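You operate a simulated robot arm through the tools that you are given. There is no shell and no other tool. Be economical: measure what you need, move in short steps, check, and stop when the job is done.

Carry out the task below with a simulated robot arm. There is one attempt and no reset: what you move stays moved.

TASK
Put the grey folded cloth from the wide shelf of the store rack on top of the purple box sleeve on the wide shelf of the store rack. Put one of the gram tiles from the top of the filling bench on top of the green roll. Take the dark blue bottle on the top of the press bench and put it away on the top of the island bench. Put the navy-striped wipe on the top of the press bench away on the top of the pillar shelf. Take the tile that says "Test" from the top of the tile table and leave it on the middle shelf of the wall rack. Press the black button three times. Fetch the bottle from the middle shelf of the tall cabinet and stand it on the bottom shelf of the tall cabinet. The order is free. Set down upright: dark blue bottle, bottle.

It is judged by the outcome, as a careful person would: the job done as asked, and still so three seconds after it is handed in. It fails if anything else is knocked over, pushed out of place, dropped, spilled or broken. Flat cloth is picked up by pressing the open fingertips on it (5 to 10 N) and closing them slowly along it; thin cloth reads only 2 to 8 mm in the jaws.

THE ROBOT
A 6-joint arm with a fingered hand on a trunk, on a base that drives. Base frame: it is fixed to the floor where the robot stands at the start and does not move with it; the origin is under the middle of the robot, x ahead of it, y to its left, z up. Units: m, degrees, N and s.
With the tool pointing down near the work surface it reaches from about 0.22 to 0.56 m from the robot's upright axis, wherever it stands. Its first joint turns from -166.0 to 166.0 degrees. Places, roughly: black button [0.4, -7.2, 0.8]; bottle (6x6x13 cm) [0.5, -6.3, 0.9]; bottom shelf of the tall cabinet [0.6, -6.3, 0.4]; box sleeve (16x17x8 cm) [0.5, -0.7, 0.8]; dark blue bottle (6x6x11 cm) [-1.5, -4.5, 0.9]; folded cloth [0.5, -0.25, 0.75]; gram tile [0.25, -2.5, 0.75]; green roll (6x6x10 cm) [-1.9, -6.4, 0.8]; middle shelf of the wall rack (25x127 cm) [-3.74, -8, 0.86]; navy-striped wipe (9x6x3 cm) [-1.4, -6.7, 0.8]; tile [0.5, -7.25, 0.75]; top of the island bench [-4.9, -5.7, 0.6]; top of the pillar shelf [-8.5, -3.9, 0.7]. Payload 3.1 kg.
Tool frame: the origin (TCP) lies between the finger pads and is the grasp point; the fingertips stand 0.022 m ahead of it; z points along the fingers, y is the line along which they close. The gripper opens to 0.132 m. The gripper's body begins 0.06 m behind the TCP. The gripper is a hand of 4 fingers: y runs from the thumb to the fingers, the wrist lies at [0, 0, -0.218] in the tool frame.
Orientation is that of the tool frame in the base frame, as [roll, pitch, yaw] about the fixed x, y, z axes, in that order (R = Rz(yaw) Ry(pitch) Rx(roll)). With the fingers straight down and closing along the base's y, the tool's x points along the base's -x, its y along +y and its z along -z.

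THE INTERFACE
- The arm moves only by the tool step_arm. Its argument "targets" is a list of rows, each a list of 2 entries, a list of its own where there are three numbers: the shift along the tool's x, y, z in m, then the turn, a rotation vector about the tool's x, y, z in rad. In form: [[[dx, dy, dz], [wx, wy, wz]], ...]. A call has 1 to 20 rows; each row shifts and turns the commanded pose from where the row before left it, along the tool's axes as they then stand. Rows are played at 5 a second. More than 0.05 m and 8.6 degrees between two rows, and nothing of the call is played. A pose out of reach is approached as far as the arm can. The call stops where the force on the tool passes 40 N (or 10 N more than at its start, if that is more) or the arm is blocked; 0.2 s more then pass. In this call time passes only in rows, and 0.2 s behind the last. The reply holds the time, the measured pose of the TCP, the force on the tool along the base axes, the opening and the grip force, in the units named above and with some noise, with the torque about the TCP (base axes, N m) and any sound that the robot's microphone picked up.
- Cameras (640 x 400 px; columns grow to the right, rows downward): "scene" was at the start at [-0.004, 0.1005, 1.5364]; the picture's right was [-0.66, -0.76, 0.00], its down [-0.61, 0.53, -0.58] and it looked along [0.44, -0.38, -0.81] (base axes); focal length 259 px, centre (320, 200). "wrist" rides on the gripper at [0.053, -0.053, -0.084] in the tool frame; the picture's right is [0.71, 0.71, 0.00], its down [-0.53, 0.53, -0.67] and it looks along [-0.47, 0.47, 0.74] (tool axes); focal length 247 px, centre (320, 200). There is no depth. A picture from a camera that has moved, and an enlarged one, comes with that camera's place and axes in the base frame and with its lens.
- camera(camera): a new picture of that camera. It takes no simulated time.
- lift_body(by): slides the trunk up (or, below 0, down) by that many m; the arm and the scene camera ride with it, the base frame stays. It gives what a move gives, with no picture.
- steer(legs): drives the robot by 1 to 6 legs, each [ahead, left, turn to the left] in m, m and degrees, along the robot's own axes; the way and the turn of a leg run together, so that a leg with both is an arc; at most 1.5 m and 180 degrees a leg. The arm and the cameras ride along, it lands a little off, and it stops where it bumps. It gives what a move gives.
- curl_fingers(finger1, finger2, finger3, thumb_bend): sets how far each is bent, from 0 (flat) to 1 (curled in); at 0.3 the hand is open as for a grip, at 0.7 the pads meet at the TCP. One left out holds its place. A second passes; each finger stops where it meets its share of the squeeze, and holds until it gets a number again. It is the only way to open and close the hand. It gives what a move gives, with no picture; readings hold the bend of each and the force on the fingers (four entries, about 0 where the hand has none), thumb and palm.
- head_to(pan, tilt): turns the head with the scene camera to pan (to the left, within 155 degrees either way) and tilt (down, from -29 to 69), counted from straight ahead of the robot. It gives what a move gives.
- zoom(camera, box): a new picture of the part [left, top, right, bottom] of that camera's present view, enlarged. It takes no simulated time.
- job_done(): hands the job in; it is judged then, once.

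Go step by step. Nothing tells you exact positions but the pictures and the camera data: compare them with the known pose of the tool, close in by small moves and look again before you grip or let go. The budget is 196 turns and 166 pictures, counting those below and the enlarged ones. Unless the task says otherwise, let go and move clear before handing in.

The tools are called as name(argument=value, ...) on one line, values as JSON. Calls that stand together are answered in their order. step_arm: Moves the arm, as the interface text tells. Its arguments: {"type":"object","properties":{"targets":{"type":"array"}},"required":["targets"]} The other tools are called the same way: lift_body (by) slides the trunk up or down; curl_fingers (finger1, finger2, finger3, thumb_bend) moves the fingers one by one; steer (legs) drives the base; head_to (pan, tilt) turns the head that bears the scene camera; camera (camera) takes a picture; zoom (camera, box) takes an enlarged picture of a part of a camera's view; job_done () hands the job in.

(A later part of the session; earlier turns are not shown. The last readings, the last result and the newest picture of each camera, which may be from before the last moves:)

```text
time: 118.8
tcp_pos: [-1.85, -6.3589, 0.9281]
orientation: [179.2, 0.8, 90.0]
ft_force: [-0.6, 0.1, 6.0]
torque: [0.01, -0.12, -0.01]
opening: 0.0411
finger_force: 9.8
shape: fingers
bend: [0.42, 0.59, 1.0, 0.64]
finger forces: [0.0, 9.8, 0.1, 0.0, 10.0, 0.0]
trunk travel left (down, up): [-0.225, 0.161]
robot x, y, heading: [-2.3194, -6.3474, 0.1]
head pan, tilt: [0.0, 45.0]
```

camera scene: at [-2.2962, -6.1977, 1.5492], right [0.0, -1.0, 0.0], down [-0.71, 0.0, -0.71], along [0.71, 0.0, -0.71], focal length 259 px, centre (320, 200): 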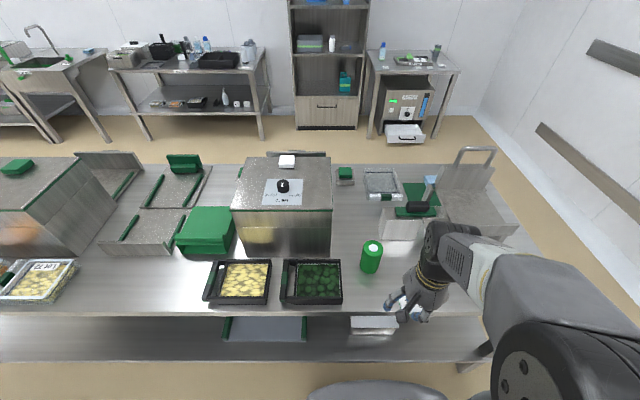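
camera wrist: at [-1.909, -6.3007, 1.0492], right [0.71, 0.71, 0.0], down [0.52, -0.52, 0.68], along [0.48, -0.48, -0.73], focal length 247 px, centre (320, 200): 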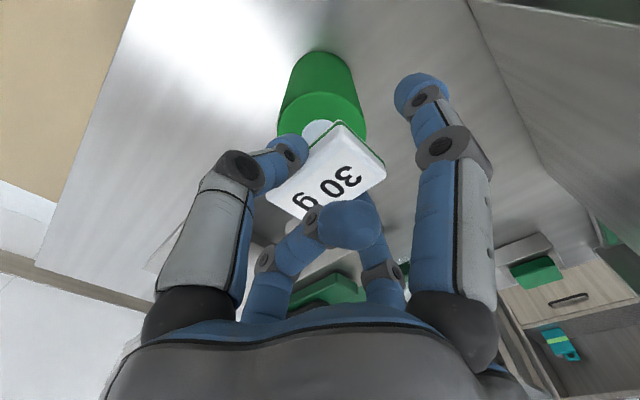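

Contact at 6 N. I relieve 1 mm and release gradually.

step_arm(targets=[[[0, 0, -0.0015], [0, 0, 0]]])

curl_fingers(finger2=0.56, thumb_bend=0.58)

step_arm(targets=[[[0, 0, -0.002], [0, 0, 0]]])

curl_fingers(finger2=0.5, thumb_bend=0.5)

zoom(camera="scene", box=[340, 210, 420, 270])

```text
time: 119.2
tcp_pos: [-1.8504, -6.3585, 0.9295]
orientation: [179.4, 0.9, 90.0]
ft_force: [-0.1, -0.4, 3.2]
torque: [0.0, -0.11, 0.01]
opening: 0.0411
finger_force: 9.5
shape: fingers
bend: [0.42, 0.59, 1.0, 0.64]
finger forces: [0.1, 9.9, 0.0, 0.1, 9.6, 0.0]
trunk travel left (down, up): [-0.225, 0.161]
robot x, y, heading: [-2.3177, -6.3454, 0.4]
head pan, tilt: [0.0, 45.0]
```

```text
time: 120.2
tcp_pos: [-1.8511, -6.3594, 0.9294]
orientation: [179.5, 0.8, 89.9]
ft_force: [0.6, 0.4, 0.5]
torque: [0.03, -0.01, -0.04]
opening: 0.0448
finger_force: 0.0
shape: fingers
bend: [0.42, 0.56, 1.0, 0.57]
finger forces: [0.1, 0.1, 0.0, 0.0, 0.0, 0.0]
trunk travel left (down, up): [-0.225, 0.161]
robot x, y, heading: [-2.3208, -6.3482, 0.3]
head pan, tilt: [0.0, 45.0]
```

```text
time: 120.6
tcp_pos: [-1.8496, -6.3583, 0.9324]
orientation: [179.4, 0.8, 89.9]
ft_force: [-0.5, -0.2, 0.1]
torque: [0.0, -0.03, 0.02]
opening: 0.0451
finger_force: 0.0
shape: fingers
bend: [0.42, 0.56, 1.0, 0.57]
finger forces: [0.0, 0.0, 0.0, 0.0, 0.1, 0.0]
trunk travel left (down, up): [-0.225, 0.161]
robot x, y, heading: [-2.3197, -6.3476, 0.1]
head pan, tilt: [0.0, 45.0]
```

```text
time: 121.6
tcp_pos: [-1.8495, -6.3592, 0.9308]
orientation: [179.4, 0.8, 90.0]
ft_force: [-0.1, 0.2, 0.5]
torque: [-0.03, 0.01, -0.03]
opening: 0.0512
finger_force: 0.1
shape: fingers
bend: [0.42, 0.5, 1.0, 0.5]
finger forces: [0.0, 0.1, 0.0, 0.1, 0.0, 0.1]
trunk travel left (down, up): [-0.225, 0.161]
robot x, y, heading: [-2.3186, -6.3498, 0.3]
head pan, tilt: [0.0, 45.0]
```

```text
6.67 times, centred on (380, 240) of scene
camera zoom: at [-2.2959, -6.1976, 1.5492], right [0.0, -1.0, 0.0], down [-0.71, 0.0, -0.71], along [0.71, 0.0, -0.71], focal length 1727 px, centre (-80, -67)
```

zoom: 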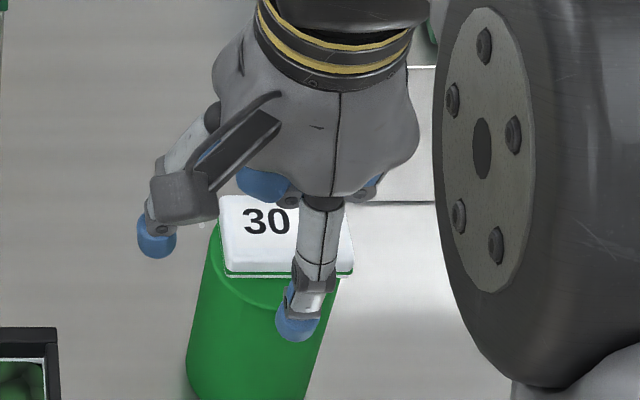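

The tile sits on the roll. I lift straight up, retract and look south for the way round to the east side.

step_arm(targets=[[[0, 0, -0.03], [0, 0, 0]], [[0, 0, -0.04], [0, 0, 0]], [[0, -0.04, 0], [0, 0, 0]], [[0, -0.04, 0], [0, 0, 0]], [[0, -0.04, 0], [0, 0, 0]], [[0, -0.04, 0], [0, 0, 0]], [[0, -0.04, 0], [0, 0, 0]]])

head_to(pan=-70, tilt=25)

camera(camera="scene")

camera(camera="wrist")

```text
time: 123.2
tcp_pos: [-2.0519, -6.3588, 0.9991]
orientation: [179.3, 0.8, 90.0]
ft_force: [-1.0, -0.1, 0.0]
torque: [-0.02, 0.02, 0.02]
opening: 0.051
finger_force: 0.1
shape: fingers
bend: [0.42, 0.5, 1.0, 0.5]
finger forces: [0.0, 0.1, 0.0, 0.0, 0.0, 0.0]
trunk travel left (down, up): [-0.225, 0.161]
robot x, y, heading: [-2.318, -6.3494, 0.1]
head pan, tilt: [0.0, 45.0]
```

```text
time: 124.6
tcp_pos: [-2.0506, -6.3584, 0.9995]
orientation: [179.4, 0.9, 90.0]
ft_force: [0.8, -0.3, -1.1]
torque: [-0.01, -0.02, 0.03]
opening: 0.0513
finger_force: 0.1
shape: fingers
bend: [0.42, 0.5, 1.0, 0.5]
finger forces: [0.1, 0.0, 0.1, 0.1, 0.0, 0.1]
trunk travel left (down, up): [-0.225, 0.161]
robot x, y, heading: [-2.3149, -6.3458, 0.1]
head pan, tilt: [-70.0, 25.0]
```

```text
101 pictures are left
camera scene: at [-2.3456, -6.2842, 1.5797], right [-0.94, -0.34, 0.0], down [-0.15, 0.4, -0.91], along [0.31, -0.85, -0.42], focal length 259 px, centre (320, 200)
```

scene: 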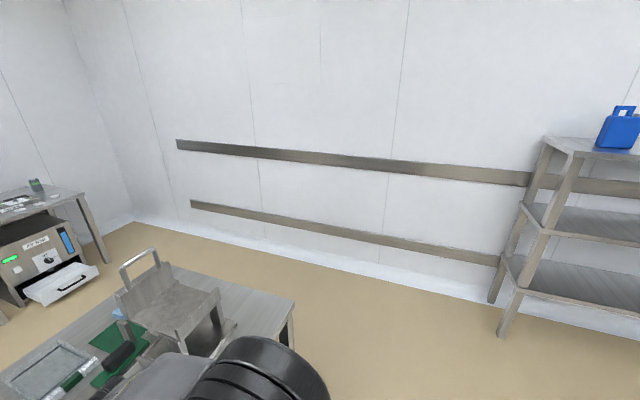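

```text
100 pictures are left
camera wrist: at [-2.1053, -6.3042, 1.0826], right [0.71, 0.71, 0.0], down [0.52, -0.52, 0.68], along [0.48, -0.48, -0.73], focal length 247 px, centre (320, 200)
```

wrist: 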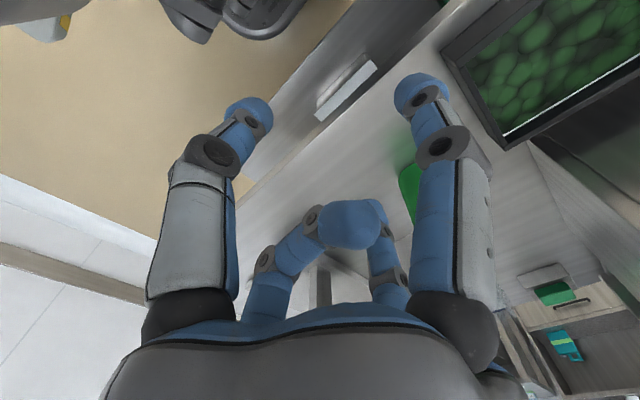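

The passage south of the bench is free. I go around to the east side and face the tall cabinet.

steer(legs=[[-0.35, 0, 0], [0, -1.15, 0], [1.0, 0, 0], [0.95, 0, 0], [0, 1.0, 0]])

head_to(pan=0, tilt=25)

camera(camera="scene")

```text
time: 146.5
tcp_pos: [-0.4715, -6.5012, 0.9982]
orientation: [179.4, 0.8, 90.3]
ft_force: [-1.3, -0.9, 0.3]
torque: [0.02, 0.01, 0.0]
opening: 0.0513
finger_force: 0.1
shape: fingers
bend: [0.42, 0.5, 1.0, 0.5]
finger forces: [0.1, 0.0, 0.1, 0.0, 0.1, 0.1]
trunk travel left (down, up): [-0.225, 0.161]
robot x, y, heading: [-0.7416, -6.4899, 0.2]
head pan, tilt: [-70.0, 25.0]
```

```text
time: 147.9
tcp_pos: [-0.4714, -6.5005, 0.9988]
orientation: [179.4, 0.7, 90.3]
ft_force: [-0.3, -0.1, -0.8]
torque: [0.02, -0.03, 0.0]
opening: 0.0513
finger_force: 0.1
shape: fingers
bend: [0.42, 0.5, 1.0, 0.5]
finger forces: [0.1, 0.1, 0.1, 0.0, 0.1, 0.0]
trunk travel left (down, up): [-0.225, 0.161]
robot x, y, heading: [-0.7369, -6.4917, 0.4]
head pan, tilt: [0.0, 25.0]
```

```text
99 pictures are left
camera scene: at [-0.7069, -6.3415, 1.5797], right [0.0, -1.0, 0.0], down [-0.42, 0.0, -0.91], along [0.91, 0.0, -0.42], focal length 259 px, centre (320, 200)
```

scene: 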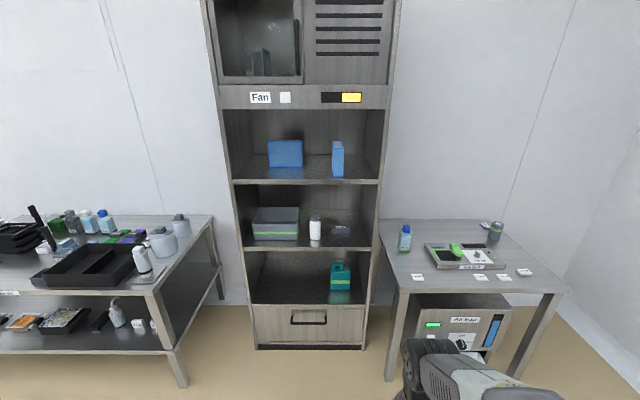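

zoom(camera="scene", box=[220, 170, 400, 320])

zoom(camera="scene", box=[380, 210, 570, 370])

```text
2.67 times, centred on (310, 245) of scene
camera zoom: at [-0.7069, -6.3415, 1.5797], right [0.0, -1.0, 0.0], down [-0.42, 0.0, -0.91], along [0.91, 0.0, -0.42], focal length 691 px, centre (347, 80)
```

zoom: 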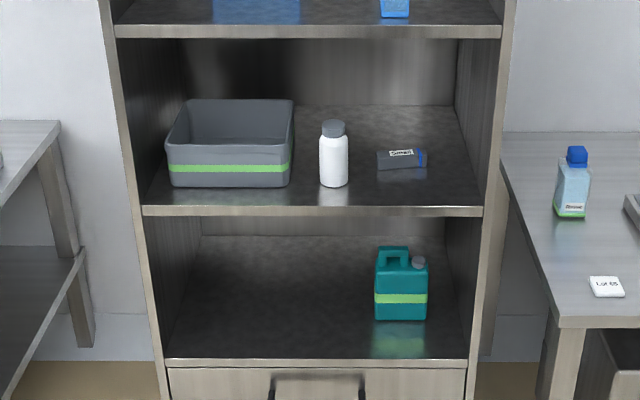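

```text
2.50 times, centred on (475, 290) of scene
camera zoom: at [-0.7069, -6.3415, 1.5797], right [0.0, -1.0, 0.0], down [-0.42, 0.0, -0.91], along [0.91, 0.0, -0.42], focal length 648 px, centre (-68, -25)
```

zoom: 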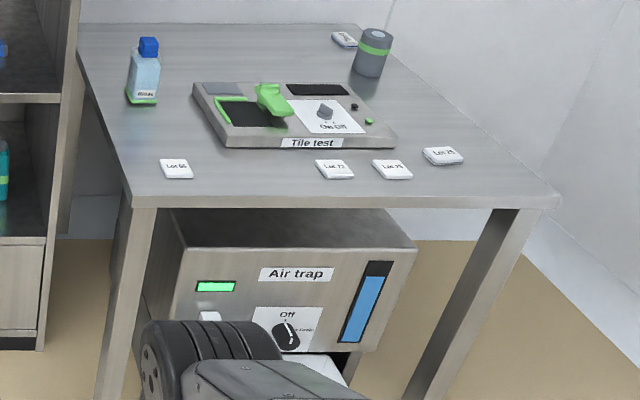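

The white bottle stands at about (0.50, -6.31) on the middle shelf (z≈0.775). I'll grip it from the front with the hand horizontal, turned 45° so the fingers sit as two on each side; first reorient here in free space.

step_arm(targets=[[[0, 0.031, -0.0022], [-0.1428, 0, 0]], [[0, 0.031, -0.0022], [-0.1428, 0, 0]], [[0, 0.031, -0.0022], [-0.1428, 0, 0]], [[0, 0.031, -0.0022], [-0.1428, 0, 0]], [[0, 0.031, -0.0022], [-0.1428, 0, 0]], [[0, 0.031, -0.0022], [-0.1428, 0, 0]], [[0, 0.031, -0.0022], [-0.1428, 0, 0]], [[0, 0.031, -0.0022], [-0.1428, 0, 0]], [[0, 0.031, -0.0022], [-0.1428, 0, 0]], [[0, 0.031, -0.0022], [-0.1428, 0, 0]], [[0, 0.031, -0.0022], [-0.1428, 0, 0]], [[0, 0, 0], [0, 0, 0.131]], [[0, 0, 0], [0, 0, 0.131]], [[0, 0, 0], [0, 0, 0.131]], [[0, 0, 0], [0, 0, 0.131]], [[0, 0, 0], [0, 0, 0.131]], [[0, 0, 0], [0, 0, 0.131]]])

curl_fingers(finger1=0.36, finger2=0.36, finger3=0.36, thumb_bend=0.36)

camera(camera="scene")

camera(camera="wrist")

```text
time: 151.5
tcp_pos: [-0.2574, -6.4994, 1.2053]
orientation: [94.2, -43.8, 86.8]
ft_force: [-0.4, -0.9, -0.4]
torque: [0.02, 0.01, 0.03]
opening: 0.0512
finger_force: 0.0
shape: fingers
bend: [0.42, 0.5, 1.0, 0.5]
finger forces: [0.0, 0.0, 0.1, 0.0, 0.0, 0.0]
out of reach, approached as far as the arm can: row 6
trunk travel left (down, up): [-0.225, 0.161]
robot x, y, heading: [-0.7418, -6.4909, 0.3]
head pan, tilt: [0.0, 25.0]
```

```text
time: 152.5
tcp_pos: [-0.2566, -6.4987, 1.2045]
orientation: [94.1, -43.7, 86.8]
ft_force: [-0.2, -0.3, 0.8]
torque: [-0.02, 0.0, 0.05]
opening: 0.0738
finger_force: 0.1
shape: fingers
bend: [0.36, 0.36, 0.36, 0.36]
finger forces: [0.0, 0.0, 0.0, 0.1, 0.1, 0.1]
trunk travel left (down, up): [-0.225, 0.161]
robot x, y, heading: [-0.739, -6.4889, 0.6]
head pan, tilt: [0.0, 25.0]
```

```text
96 pictures are left
camera scene: at [-0.7069, -6.3414, 1.5797], right [0.01, -1.0, 0.0], down [-0.42, 0.0, -0.91], along [0.91, 0.0, -0.42], focal length 259 px, centre (320, 200)
```

scene: 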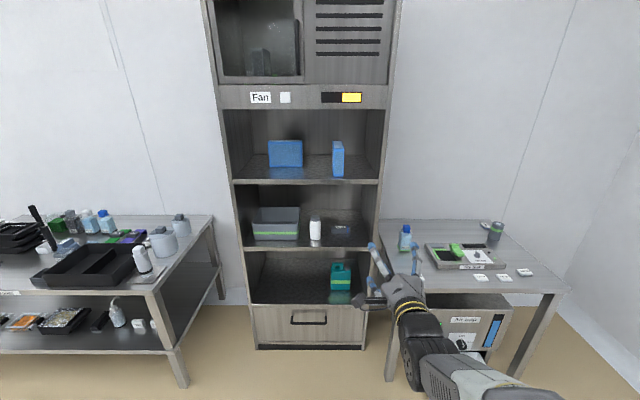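

```text
95 pictures are left
camera wrist: at [-0.3405, -6.4235, 1.2096], right [0.05, 0.02, 1.0], down [-0.67, -0.74, 0.05], along [0.74, -0.67, -0.03], focal length 247 px, centre (320, 200)
```

wrist: 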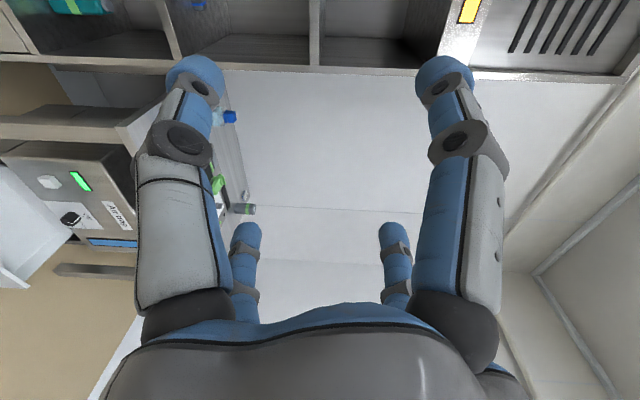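

The hand now points forward, fingers diagonal. I lower the trunk, drop the hand to bottle height and drive nearer to the cabinet.

lift_body(by=-0.2)

step_arm(targets=[[[-0.0233, -0.0243, 0.002], [0, 0, 0]], [[-0.0233, -0.0243, 0.002], [0, 0, 0]], [[-0.0233, -0.0243, 0.002], [0, 0, 0]], [[-0.0233, -0.0243, 0.002], [0, 0, 0]]])

steer(legs=[[0, 0.185, 0], [0.45, 0, 0]])

head_to(pan=0, tilt=35)

camera(camera="scene")

camera(camera="wrist")

```text
time: 154.7
tcp_pos: [-0.2558, -6.4995, 1.0063]
orientation: [94.2, -43.7, 86.7]
ft_force: [0.0, 0.5, -0.6]
torque: [0.02, -0.01, -0.01]
opening: 0.0739
finger_force: 0.0
shape: fingers
bend: [0.36, 0.36, 0.36, 0.36]
finger forces: [0.1, 0.1, 0.0, 0.0, 0.1, 0.1]
trunk travel left (down, up): [-0.025, 0.361]
robot x, y, heading: [-0.7377, -6.4893, 0.3]
head pan, tilt: [0.0, 25.0]
```

```text
time: 155.7
tcp_pos: [-0.255, -6.4979, 0.8707]
orientation: [94.2, -43.8, 86.8]
ft_force: [0.4, 0.2, 0.8]
torque: [0.03, -0.01, -0.02]
opening: 0.0737
finger_force: 0.1
shape: fingers
bend: [0.36, 0.36, 0.36, 0.36]
finger forces: [0.0, 0.0, 0.1, 0.0, 0.0, 0.0]
trunk travel left (down, up): [-0.025, 0.361]
robot x, y, heading: [-0.7395, -6.4893, 0.4]
head pan, tilt: [0.0, 25.0]
```

```text
time: 159.5
tcp_pos: [0.1962, -6.311, 0.8698]
orientation: [94.2, -43.7, 86.8]
ft_force: [-0.7, -0.5, 0.1]
torque: [-0.01, -0.01, -0.01]
opening: 0.0737
finger_force: 0.0
shape: fingers
bend: [0.36, 0.36, 0.36, 0.36]
finger forces: [0.1, 0.0, 0.0, 0.1, 0.1, 0.0]
trunk travel left (down, up): [-0.025, 0.361]
robot x, y, heading: [-0.2891, -6.3048, 0.2]
head pan, tilt: [0.0, 25.0]
```

```text
time: 160.2
tcp_pos: [0.1956, -6.311, 0.8703]
orientation: [94.2, -43.6, 86.8]
ft_force: [0.3, 0.0, -0.4]
torque: [-0.01, -0.01, 0.04]
opening: 0.0739
finger_force: 0.1
shape: fingers
bend: [0.36, 0.36, 0.36, 0.36]
finger forces: [0.0, 0.1, 0.0, 0.0, 0.1, 0.0]
trunk travel left (down, up): [-0.025, 0.361]
robot x, y, heading: [-0.2851, -6.3036, 0.6]
head pan, tilt: [0.0, 35.0]
```

```text
94 pictures are left
camera scene: at [-0.2607, -6.1543, 1.3638], right [0.01, -1.0, 0.0], down [-0.57, 0.0, -0.82], along [0.82, 0.0, -0.57], focal length 259 px, centre (320, 200)
```

scene: 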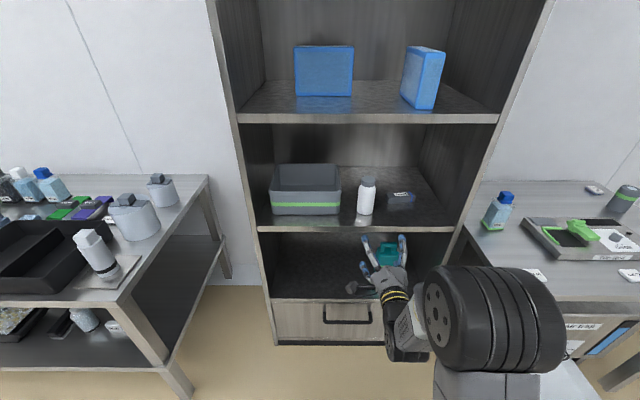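

```text
93 pictures are left
camera wrist: at [0.1116, -6.2356, 0.8745], right [0.05, 0.02, 1.0], down [-0.67, -0.74, 0.05], along [0.74, -0.67, -0.03], focal length 247 px, centre (320, 200)
```

wrist: 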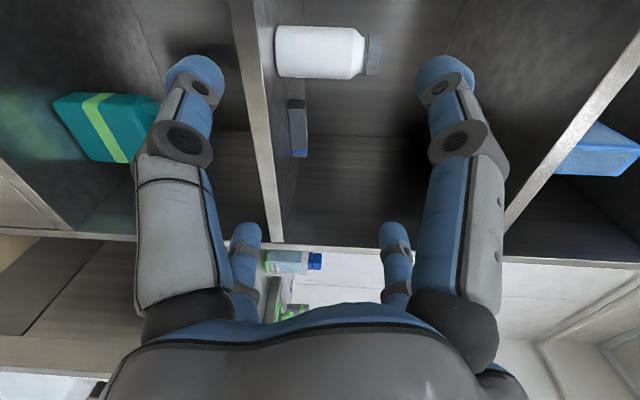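

The bottle's centre is at about (0.512, -6.317, 0.86); the hand is lined up. I drive 0.2 m ahead and check.

steer(legs=[[0.19, 0, 0]])

camera(camera="wrist")

camera(camera="scene")

```text
time: 161.8
tcp_pos: [0.3884, -6.3092, 0.8703]
orientation: [94.3, -43.7, 86.8]
ft_force: [0.3, 0.9, 0.3]
torque: [0.0, -0.02, -0.01]
opening: 0.0739
finger_force: 0.0
shape: fingers
bend: [0.36, 0.36, 0.36, 0.36]
finger forces: [0.0, 0.1, 0.1, 0.0, 0.1, 0.0]
trunk travel left (down, up): [-0.025, 0.361]
robot x, y, heading: [-0.0961, -6.2993, 0.4]
head pan, tilt: [0.0, 35.0]
```

```text
92 pictures are left
camera wrist: at [0.3046, -6.2343, 0.8742], right [0.05, 0.02, 1.0], down [-0.67, -0.74, 0.05], along [0.74, -0.67, -0.03], focal length 247 px, centre (320, 200)
```

wrist: 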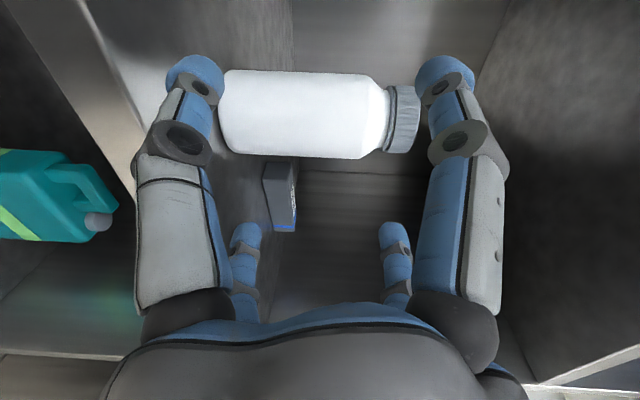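

```text
91 pictures are left
camera scene: at [-0.0675, -6.1531, 1.3637], right [0.01, -1.0, 0.0], down [-0.57, 0.0, -0.82], along [0.82, 0.0, -0.57], focal length 259 px, centre (320, 200)
```

scene: 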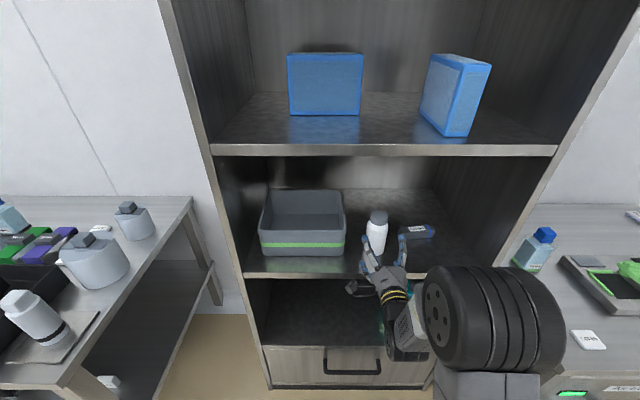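

Apparent size puts the bottle at about (0.472, -6.304, 0.865). I advance 8 cm, correcting 5 mm left.

step_arm(targets=[[[0.003, -0.003, 0.015], [0, 0, 0]], [[0.002, -0.001, 0.02], [0, 0, 0]], [[0.001, 0, 0.02], [0, 0, 0]], [[0.001, 0.001, 0.015], [0, 0, 0]]])

camera(camera="wrist")

zoom(camera="scene", box=[320, 180, 460, 300])

```text
time: 162.8
tcp_pos: [0.4583, -6.3016, 0.8694]
orientation: [94.3, -43.7, 86.8]
ft_force: [-0.4, -0.3, -0.4]
torque: [0.02, 0.01, 0.01]
opening: 0.0738
finger_force: 0.1
shape: fingers
bend: [0.36, 0.36, 0.36, 0.36]
finger forces: [0.0, 0.1, 0.0, 0.0, 0.0, 0.0]
trunk travel left (down, up): [-0.025, 0.361]
robot x, y, heading: [-0.0958, -6.3023, 0.4]
head pan, tilt: [0.0, 35.0]
```

```text
90 pictures are left
camera wrist: at [0.3748, -6.2267, 0.8734], right [0.05, 0.02, 1.0], down [-0.67, -0.74, 0.05], along [0.74, -0.67, -0.03], focal length 247 px, centre (320, 200)
```

wrist: 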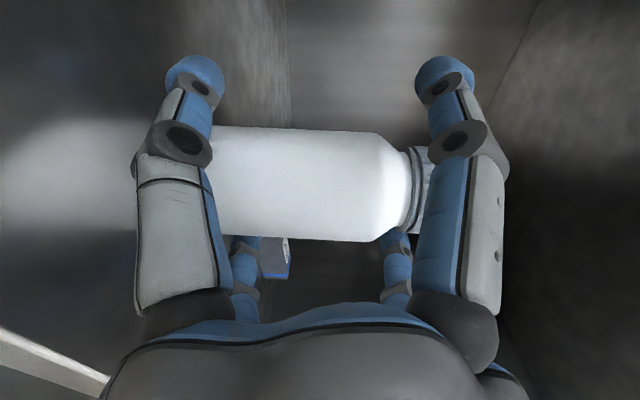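

```text
3.33 times, centred on (390, 240) of scene
camera zoom: at [-0.0681, -6.1531, 1.3637], right [0.01, -1.0, 0.0], down [-0.57, 0.0, -0.82], along [0.82, 0.0, -0.57], focal length 864 px, centre (87, 67)
```

zoom: 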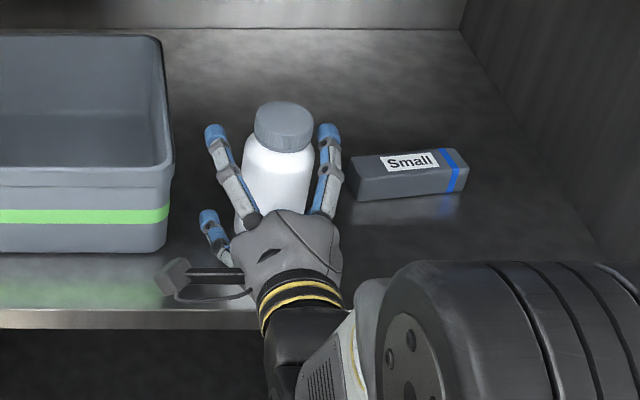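

The bottle is between the four fingers. I shift 6 mm right, go 1.4 cm deeper, and close all fingers gently.

step_arm(targets=[[[-0.004, 0.004, 0.007], [0, 0, 0]], [[0, 0, 0.008], [0, 0, 0]]])

curl_fingers(finger1=0.43, finger2=0.43, finger3=0.43, thumb_bend=0.43)

camera(camera="wrist")

```text
time: 163.4
tcp_pos: [0.473, -6.309, 0.8693]
orientation: [94.3, -43.7, 86.8]
ft_force: [-0.7, -0.2, 0.8]
torque: [-0.01, 0.0, 0.0]
opening: 0.0736
finger_force: 0.0
shape: fingers
bend: [0.36, 0.36, 0.36, 0.36]
finger forces: [0.0, 0.0, 0.0, 0.0, 0.0, 0.0]
trunk travel left (down, up): [-0.025, 0.361]
robot x, y, heading: [-0.0989, -6.2996, 0.4]
head pan, tilt: [0.0, 35.0]
```

```text
time: 164.4
tcp_pos: [0.4727, -6.3075, 0.8696]
orientation: [94.1, -43.8, 86.9]
ft_force: [0.0, -0.7, 0.3]
torque: [-0.01, 0.0, 0.03]
opening: 0.058
finger_force: 0.0
shape: fingers
bend: [0.43, 0.43, 0.43, 0.43]
finger forces: [0.1, 0.1, 0.1, 0.0, 0.0, 0.1]
trunk travel left (down, up): [-0.025, 0.361]
robot x, y, heading: [-0.0947, -6.3001, 0.3]
head pan, tilt: [0.0, 35.0]
```

```text
88 pictures are left
camera wrist: at [0.3891, -6.2329, 0.8731], right [0.05, 0.02, 1.0], down [-0.67, -0.74, 0.05], along [0.74, -0.67, -0.03], focal length 247 px, centre (320, 200)
```

wrist: 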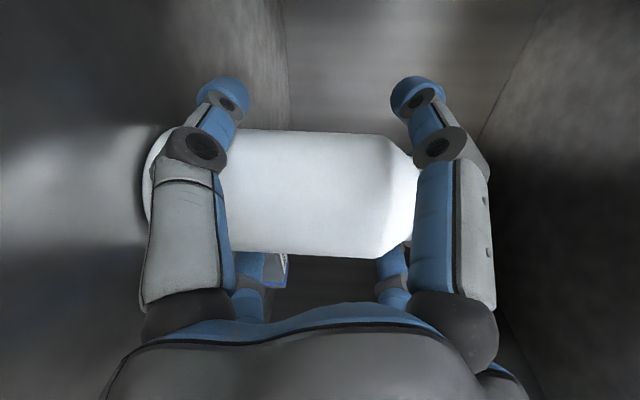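

step_arm(targets=[[[-0.005, -0.005, 0], [0, 0, 0]]])

curl_fingers(finger1=0.6, finger2=0.6, finger3=0.6, thumb_bend=0.6)

camera(camera="wrist")

```text
time: 164.8
tcp_pos: [0.4724, -6.3087, 0.863]
orientation: [94.2, -43.7, 86.8]
ft_force: [1.6, 0.1, -0.1]
torque: [0.03, 0.03, 0.0]
opening: 0.0578
finger_force: 0.1
shape: fingers
bend: [0.43, 0.43, 0.43, 0.43]
finger forces: [0.0, 0.5, 0.0, 0.0, 0.0, 0.1]
trunk travel left (down, up): [-0.025, 0.361]
robot x, y, heading: [-0.0957, -6.3001, 0.2]
head pan, tilt: [0.0, 35.0]
```

```text
time: 165.8
tcp_pos: [0.4743, -6.3093, 0.8607]
orientation: [94.2, -43.8, 86.8]
ft_force: [1.0, 0.2, 0.8]
torque: [0.08, 0.02, -0.01]
opening: 0.045
finger_force: 23.4
shape: fingers
bend: [0.5, 0.46, 0.47, 0.49]
finger forces: [7.8, 11.0, 12.2, 0.0, 15.9, 0.0]
trunk travel left (down, up): [-0.025, 0.361]
robot x, y, heading: [-0.0956, -6.3018, 0.2]
head pan, tilt: [0.0, 35.0]
```

```text
87 pictures are left
camera wrist: at [0.3888, -6.2331, 0.8659], right [0.05, 0.02, 1.0], down [-0.67, -0.74, 0.05], along [0.74, -0.67, -0.03], focal length 247 px, centre (320, 200)
```

wrist: 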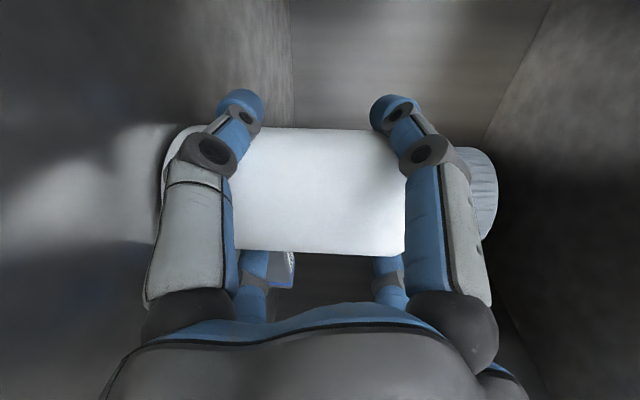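

All four fingers hold. I lift 2 cm, check, then back out.

step_arm(targets=[[[0.007, 0.0072, 0], [0, 0, 0]], [[0.007, 0.0072, 0], [0, 0, 0]], [[0.003, 0.003, 0], [0, 0, 0]]])

zoom(camera="scene", box=[320, 180, 460, 300])

```text
time: 166.6
tcp_pos: [0.4737, -6.3075, 0.8858]
orientation: [94.2, -43.7, 86.9]
ft_force: [-0.1, -0.2, -3.5]
torque: [-0.03, -0.02, 0.0]
opening: 0.0451
finger_force: 23.8
shape: fingers
bend: [0.5, 0.46, 0.47, 0.49]
finger forces: [8.5, 10.9, 12.3, 0.0, 14.7, 0.1]
trunk travel left (down, up): [-0.025, 0.361]
robot x, y, heading: [-0.0994, -6.3009, 0.3]
head pan, tilt: [0.0, 35.0]
```

```text
3.33 times, centred on (390, 240) of scene
camera zoom: at [-0.0678, -6.1531, 1.3637], right [0.01, -1.0, 0.0], down [-0.57, 0.0, -0.82], along [0.82, 0.0, -0.57], focal length 864 px, centre (87, 67)
```

zoom: 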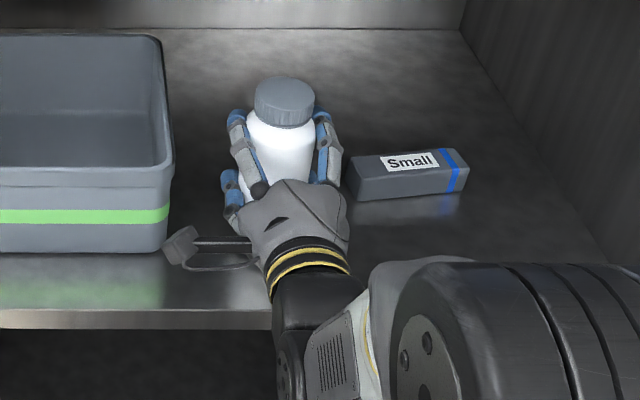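

Lifted cleanly. I back out of the cabinet and lower the arm as far as needed in the open.

steer(legs=[[-0.32, 0, 0]])

lift_body(by=-0.024)

step_arm(targets=[[[-0.0207, -0.0216, 0], [0, 0, 0]], [[-0.0207, -0.0216, 0], [0, 0, 0]], [[-0.0207, -0.0216, 0], [0, 0, 0]], [[-0.0207, -0.0216, 0], [0, 0, 0]], [[-0.0207, -0.0216, 0], [0, 0, 0]], [[-0.0207, -0.0216, 0], [0, 0, 0]], [[-0.0207, -0.0216, 0], [0, 0, 0]]])

camera(camera="scene")

```text
time: 168.7
tcp_pos: [0.1502, -6.3087, 0.8867]
orientation: [94.2, -43.7, 87.0]
ft_force: [0.4, 0.2, -3.8]
torque: [0.0, 0.05, 0.02]
opening: 0.045
finger_force: 23.5
shape: fingers
bend: [0.5, 0.46, 0.47, 0.49]
finger forces: [8.5, 11.0, 12.4, 0.1, 14.7, 0.0]
trunk travel left (down, up): [-0.025, 0.361]
robot x, y, heading: [-0.4236, -6.3048, 0.5]
head pan, tilt: [0.0, 35.0]
```

```text
time: 169.4
tcp_pos: [0.1504, -6.3097, 0.8617]
orientation: [94.3, -43.7, 86.9]
ft_force: [0.6, 0.5, -3.1]
torque: [-0.01, 0.0, 0.01]
opening: 0.0451
finger_force: 23.1
shape: fingers
bend: [0.5, 0.46, 0.47, 0.49]
finger forces: [8.7, 11.0, 12.5, 0.0, 14.8, 0.1]
trunk travel left (down, up): [-0.001, 0.385]
robot x, y, heading: [-0.4201, -6.3045, 0.6]
head pan, tilt: [0.0, 35.0]
```

```text
time: 171.0
tcp_pos: [0.139, -6.3079, 0.653]
orientation: [94.2, -43.7, 86.9]
ft_force: [-0.4, 0.2, -3.5]
torque: [-0.01, 0.02, 0.01]
opening: 0.0449
finger_force: 23.9
shape: fingers
bend: [0.5, 0.46, 0.47, 0.49]
finger forces: [8.8, 11.2, 12.6, 0.0, 14.9, 0.1]
trunk travel left (down, up): [-0.001, 0.385]
robot x, y, heading: [-0.418, -6.3066, 0.2]
head pan, tilt: [0.0, 35.0]
```

```text
85 pictures are left
camera scene: at [-0.3921, -6.1553, 1.3408], right [0.01, -1.0, 0.0], down [-0.57, 0.0, -0.82], along [0.82, 0.01, -0.57], focal length 259 px, centre (320, 200)
```

scene: 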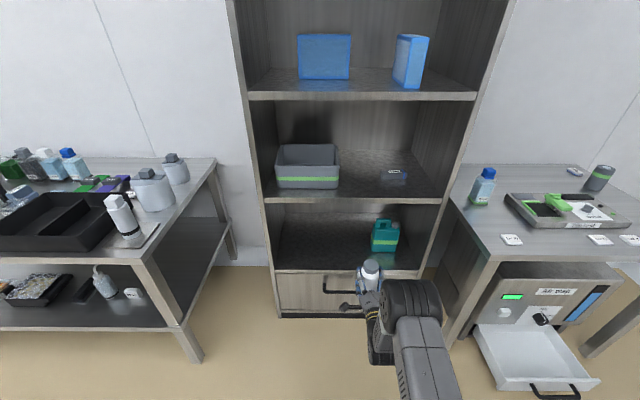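

step_arm(targets=[[[-0.0207, -0.0216, 0.0015], [0, 0, 0]], [[-0.0207, -0.0216, 0.0015], [0, 0, 0]], [[-0.0207, -0.0216, 0.0015], [0, 0, 0]], [[-0.0207, -0.0216, 0.0015], [0, 0, 0]], [[-0.0207, -0.0216, 0.0015], [0, 0, 0]], [[-0.014, -0.0145, 0.001], [0, 0, 0]]])

camera(camera="wrist")

zoom(camera="scene", box=[240, 180, 460, 340])

```text
time: 172.4
tcp_pos: [0.1392, -6.3094, 0.4832]
orientation: [94.2, -43.7, 87.0]
ft_force: [-0.4, -0.4, -3.7]
torque: [0.01, 0.03, -0.01]
opening: 0.0447
finger_force: 24.2
shape: fingers
bend: [0.5, 0.46, 0.47, 0.49]
finger forces: [8.9, 11.3, 12.6, 0.0, 14.9, 0.1]
trunk travel left (down, up): [-0.001, 0.385]
robot x, y, heading: [-0.42, -6.3044, 0.5]
head pan, tilt: [0.0, 35.0]
```

```text
84 pictures are left
camera wrist: at [0.0546, -6.2346, 0.4872], right [0.05, 0.02, 1.0], down [-0.67, -0.74, 0.05], along [0.74, -0.67, -0.03], focal length 247 px, centre (320, 200)
```

wrist: 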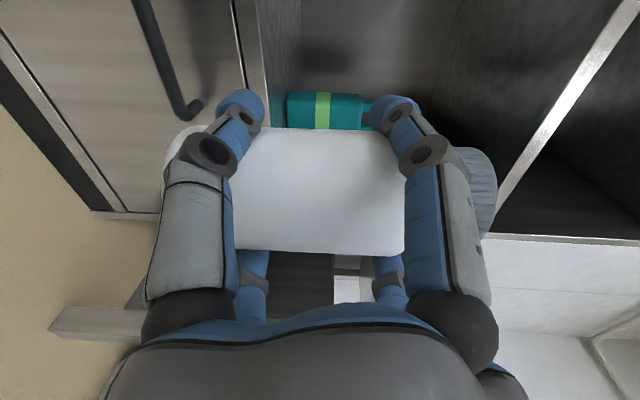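

```text
2.50 times, centred on (350, 260) of scene
camera zoom: at [-0.3922, -6.1553, 1.3408], right [0.01, -1.0, 0.0], down [-0.57, 0.0, -0.82], along [0.82, 0.01, -0.57], focal length 648 px, centre (245, 50)
```

zoom: 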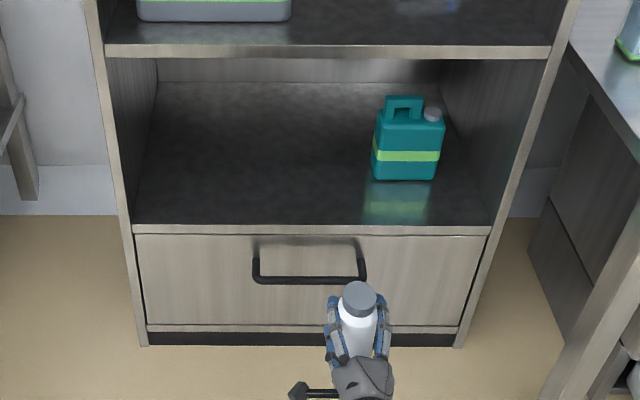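

The bottom shelf is at about z 0.38; free space left of the teal jug. I raise 2 cm for clearance, shift left and drive in.

step_arm(targets=[[[0.0138, 0.0144, 0], [0, 0, 0]]])

steer(legs=[[0, 0.085, 0], [0.25, 0, 0]])

camera(camera="wrist")

camera(camera="scene")

```text
time: 172.8
tcp_pos: [0.1386, -6.3102, 0.5031]
orientation: [94.3, -43.7, 87.0]
ft_force: [-0.3, 0.4, -3.4]
torque: [-0.02, 0.03, 0.03]
opening: 0.0449
finger_force: 23.4
shape: fingers
bend: [0.5, 0.46, 0.47, 0.49]
finger forces: [8.9, 11.3, 12.7, 0.0, 15.0, 0.0]
trunk travel left (down, up): [-0.001, 0.385]
robot x, y, heading: [-0.4184, -6.3034, 0.2]
head pan, tilt: [0.0, 35.0]
```

```text
time: 175.3
tcp_pos: [0.3904, -6.2232, 0.5026]
orientation: [94.3, -43.7, 86.8]
ft_force: [1.1, -0.4, -3.5]
torque: [0.0, 0.03, 0.01]
opening: 0.0449
finger_force: 24.1
shape: fingers
bend: [0.5, 0.47, 0.47, 0.49]
finger forces: [8.9, 11.3, 12.7, 0.1, 15.0, 0.1]
trunk travel left (down, up): [-0.001, 0.385]
robot x, y, heading: [-0.1724, -6.2163, 0.3]
head pan, tilt: [0.0, 35.0]
```

```text
82 pictures are left
camera wrist: at [0.3065, -6.1488, 0.5072], right [0.05, 0.02, 1.0], down [-0.67, -0.74, 0.05], along [0.74, -0.67, -0.03], focal length 247 px, centre (320, 200)
```

wrist: 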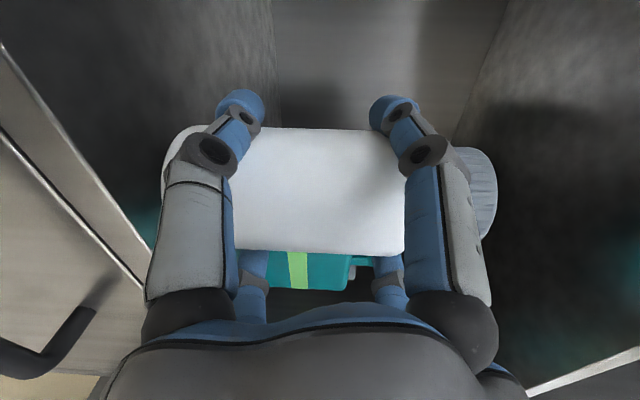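

```text
81 pictures are left
camera scene: at [-0.1409, -6.0688, 1.3408], right [0.01, -1.0, 0.0], down [-0.57, 0.0, -0.82], along [0.82, 0.01, -0.57], focal length 259 px, centre (320, 200)
```

scene: 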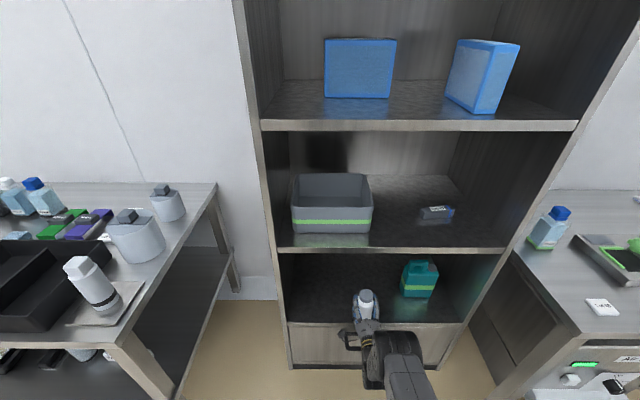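

steer(legs=[[0.1, 0, 0]])

step_arm(targets=[[[-0.0138, -0.0144, 0.002], [0, 0, 0]], [[-0.0069, -0.0072, 0.001], [0, 0, 0]], [[-0.0028, -0.0029, 0], [0, 0, 0]], [[-0.0028, -0.0029, 0], [0, 0, 0]]])

zoom(camera="scene", box=[270, 230, 470, 380])

```text
time: 176.5
tcp_pos: [0.4896, -6.224, 0.5019]
orientation: [94.3, -43.6, 86.7]
ft_force: [-0.3, -0.2, -2.9]
torque: [0.01, 0.02, -0.02]
opening: 0.0452
finger_force: 24.4
shape: fingers
bend: [0.5, 0.47, 0.47, 0.49]
finger forces: [8.9, 11.3, 12.7, 0.0, 15.0, 0.0]
trunk travel left (down, up): [-0.001, 0.385]
robot x, y, heading: [-0.0719, -6.2212, 0.2]
head pan, tilt: [0.0, 35.0]
```

```text
time: 177.5
tcp_pos: [0.4902, -6.2245, 0.4646]
orientation: [94.2, -43.8, 86.6]
ft_force: [-0.4, -0.9, -3.1]
torque: [-0.01, 0.03, 0.01]
opening: 0.0448
finger_force: 23.6
shape: fingers
bend: [0.5, 0.47, 0.47, 0.49]
finger forces: [8.9, 11.4, 12.8, 0.0, 15.0, 0.0]
trunk travel left (down, up): [-0.001, 0.385]
robot x, y, heading: [-0.0721, -6.2119, -0.1]
head pan, tilt: [0.0, 35.0]
```

```text
2.67 times, centred on (370, 305) of scene
camera zoom: at [-0.0419, -6.0682, 1.3408], right [0.01, -1.0, 0.0], down [-0.57, 0.0, -0.82], along [0.82, 0.0, -0.57], focal length 691 px, centre (187, -80)
```

zoom: 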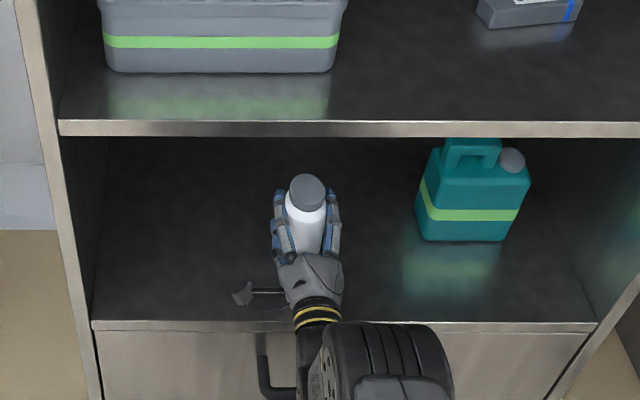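

Good position. I lower in 4 mm rows until contact.

step_arm(targets=[[[-0.0028, -0.0029, 0], [0, 0, 0]], [[-0.0028, -0.0029, 0], [0, 0, 0]], [[-0.0028, -0.0029, 0], [0, 0, 0]]])

```text
time: 178.3
tcp_pos: [0.4904, -6.2243, 0.4586]
orientation: [92.9, -43.6, 87.6]
ft_force: [0.6, -0.9, 27.6]
torque: [0.27, 0.15, 0.06]
opening: 0.0425
finger_force: 34.5
shape: fingers
bend: [0.51, 0.45, 0.47, 0.5]
finger forces: [6.8, 13.1, 21.2, 0.0, 27.5, 0.0]
trunk travel left (down, up): [-0.001, 0.385]
robot x, y, heading: [-0.0712, -6.2138, 0.5]
head pan, tilt: [0.0, 35.0]
```

step_arm(targets=[[[0.003, 0.003, 0], [0, 0, 0]]])

camera(camera="wrist")

```text
time: 178.7
tcp_pos: [0.4907, -6.2241, 0.4593]
orientation: [94.0, -43.7, 87.1]
ft_force: [6.2, -1.9, 19.4]
torque: [0.25, -0.08, -0.06]
opening: 0.0427
finger_force: 34.0
shape: fingers
bend: [0.51, 0.45, 0.47, 0.5]
finger forces: [7.6, 13.5, 21.0, 0.1, 25.7, 0.1]
trunk travel left (down, up): [-0.001, 0.385]
robot x, y, heading: [-0.0702, -6.2177, 0.3]
head pan, tilt: [0.0, 35.0]
```

```text
79 pictures are left
camera wrist: at [0.4063, -6.1489, 0.4631], right [0.05, 0.02, 1.0], down [-0.67, -0.74, 0.05], along [0.74, -0.67, -0.02], focal length 247 px, centre (320, 200)
```

wrist: 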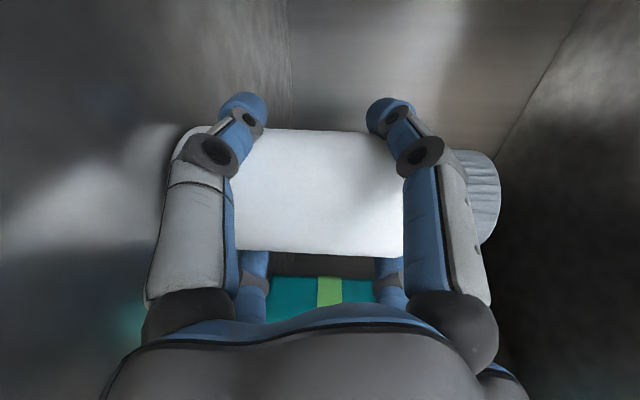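

step_arm(targets=[[[0.002, 0.002, 0], [0, 0, 0]]])

curl_fingers(finger1=0.46, finger2=0.43, finger3=0.44, thumb_bend=0.46)

curl_fingers(finger1=0.38, finger2=0.38, finger3=0.38, thumb_bend=0.38)

camera(camera="wrist")

zoom(camera="scene", box=[310, 250, 450, 350])

```text
time: 179.1
tcp_pos: [0.4881, -6.2247, 0.4588]
orientation: [94.4, -43.6, 86.5]
ft_force: [4.4, -0.5, 11.4]
torque: [0.2, -0.2, -0.1]
opening: 0.0426
finger_force: 32.8
shape: fingers
bend: [0.51, 0.45, 0.47, 0.5]
finger forces: [8.3, 13.9, 19.2, 0.0, 24.1, 0.0]
trunk travel left (down, up): [-0.001, 0.385]
robot x, y, heading: [-0.0723, -6.215, 0.3]
head pan, tilt: [0.0, 35.0]
```

```text
time: 180.1
tcp_pos: [0.4909, -6.2239, 0.4603]
orientation: [94.3, -43.6, 86.7]
ft_force: [0.2, -1.0, -1.1]
torque: [0.04, -0.01, 0.0]
opening: 0.0501
finger_force: 0.5
shape: fingers
bend: [0.46, 0.43, 0.44, 0.46]
finger forces: [0.1, 0.6, 0.1, 0.0, 0.3, 0.0]
trunk travel left (down, up): [-0.001, 0.385]
robot x, y, heading: [-0.0658, -6.2122, 0.3]
head pan, tilt: [0.0, 35.0]
```

```text
time: 181.1
tcp_pos: [0.4897, -6.2248, 0.4599]
orientation: [94.3, -43.8, 86.7]
ft_force: [0.5, -0.8, -0.1]
torque: [-0.03, -0.03, 0.03]
opening: 0.0689
finger_force: 0.1
shape: fingers
bend: [0.38, 0.38, 0.38, 0.38]
finger forces: [0.1, 0.0, 0.1, 0.1, 0.0, 0.1]
trunk travel left (down, up): [-0.001, 0.385]
robot x, y, heading: [-0.0697, -6.2161, 0.2]
head pan, tilt: [0.0, 35.0]
```

```text
78 pictures are left
camera wrist: at [0.4064, -6.1487, 0.4645], right [0.05, 0.02, 1.0], down [-0.67, -0.74, 0.05], along [0.74, -0.67, -0.03], focal length 247 px, centre (320, 200)
```

wrist: 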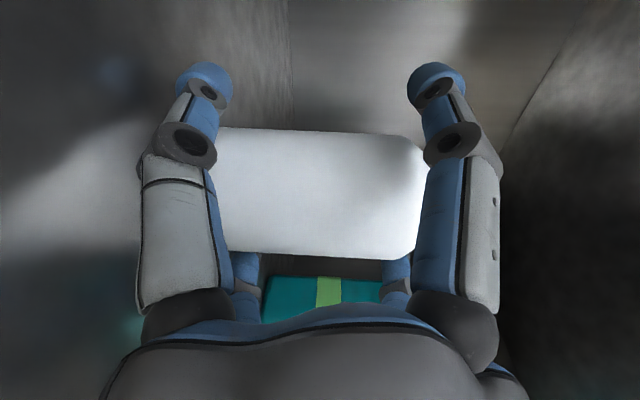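

```text
4.00 times, centred on (380, 300) of scene
camera zoom: at [-0.0422, -6.0682, 1.3408], right [0.01, -1.0, 0.0], down [-0.57, 0.0, -0.82], along [0.82, 0.0, -0.57], focal length 1036 px, centre (80, -200)
```

zoom: 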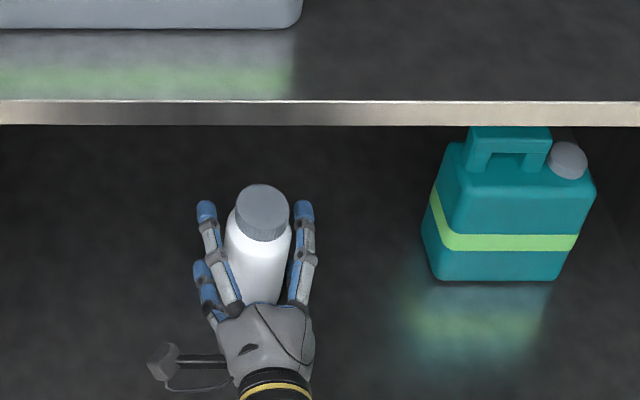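

The bottle stands upright. I open slightly more and back straight out.

curl_fingers(finger1=0.33, finger2=0.33, finger3=0.33, thumb_bend=0.33)

step_arm(targets=[[[-0.002, 0.002, 0], [0, 0, 0]], [[0.001, 0.001, -0.02], [0, 0, 0]], [[0.001, 0.001, -0.025], [0, 0, 0]], [[0.001, 0.001, -0.03], [0, 0, 0]], [[0.001, 0.001, -0.03], [0, 0, 0]]])

steer(legs=[[-0.35, 0, 0]])

camera(camera="scene")

```text
time: 182.1
tcp_pos: [0.4897, -6.2232, 0.4593]
orientation: [94.3, -43.7, 86.7]
ft_force: [-0.1, 0.3, 0.1]
torque: [0.03, 0.0, 0.0]
opening: 0.0805
finger_force: 0.1
shape: fingers
bend: [0.33, 0.33, 0.33, 0.33]
finger forces: [0.1, 0.1, 0.0, 0.1, 0.0, 0.0]
trunk travel left (down, up): [-0.001, 0.385]
robot x, y, heading: [-0.0663, -6.2172, 0.1]
head pan, tilt: [0.0, 35.0]
```

```text
time: 183.3
tcp_pos: [0.3858, -6.2274, 0.4724]
orientation: [94.3, -43.7, 86.7]
ft_force: [-0.6, 0.0, 0.2]
torque: [-0.02, 0.0, 0.01]
opening: 0.0806
finger_force: 0.0
shape: fingers
bend: [0.33, 0.33, 0.33, 0.33]
finger forces: [0.1, 0.1, 0.0, 0.0, 0.0, 0.0]
trunk travel left (down, up): [-0.001, 0.385]
robot x, y, heading: [-0.0669, -6.2165, 0.2]
head pan, tilt: [0.0, 35.0]
```

```text
time: 185.6
tcp_pos: [0.0336, -6.2277, 0.4722]
orientation: [94.2, -43.7, 86.6]
ft_force: [-0.1, -0.1, 0.3]
torque: [0.0, 0.0, -0.02]
opening: 0.0805
finger_force: 0.1
shape: fingers
bend: [0.33, 0.33, 0.33, 0.33]
finger forces: [0.0, 0.0, 0.0, 0.1, 0.0, 0.1]
trunk travel left (down, up): [-0.001, 0.385]
robot x, y, heading: [-0.4231, -6.2153, 0.5]
head pan, tilt: [0.0, 35.0]
```

```text
76 pictures are left
camera scene: at [-0.3948, -6.0701, 1.3408], right [0.01, -1.0, 0.0], down [-0.57, 0.0, -0.82], along [0.82, 0.0, -0.57], focal length 259 px, centre (320, 200)
```

scene: 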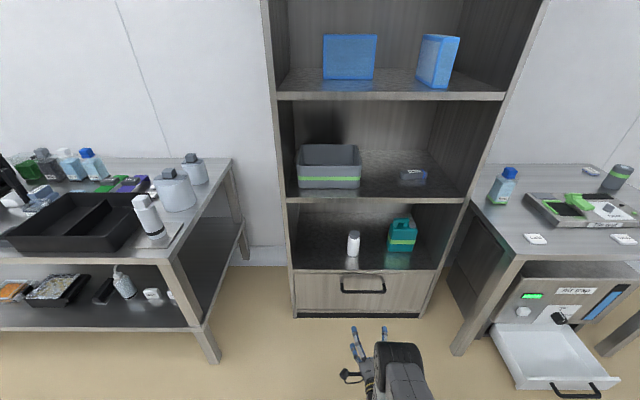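

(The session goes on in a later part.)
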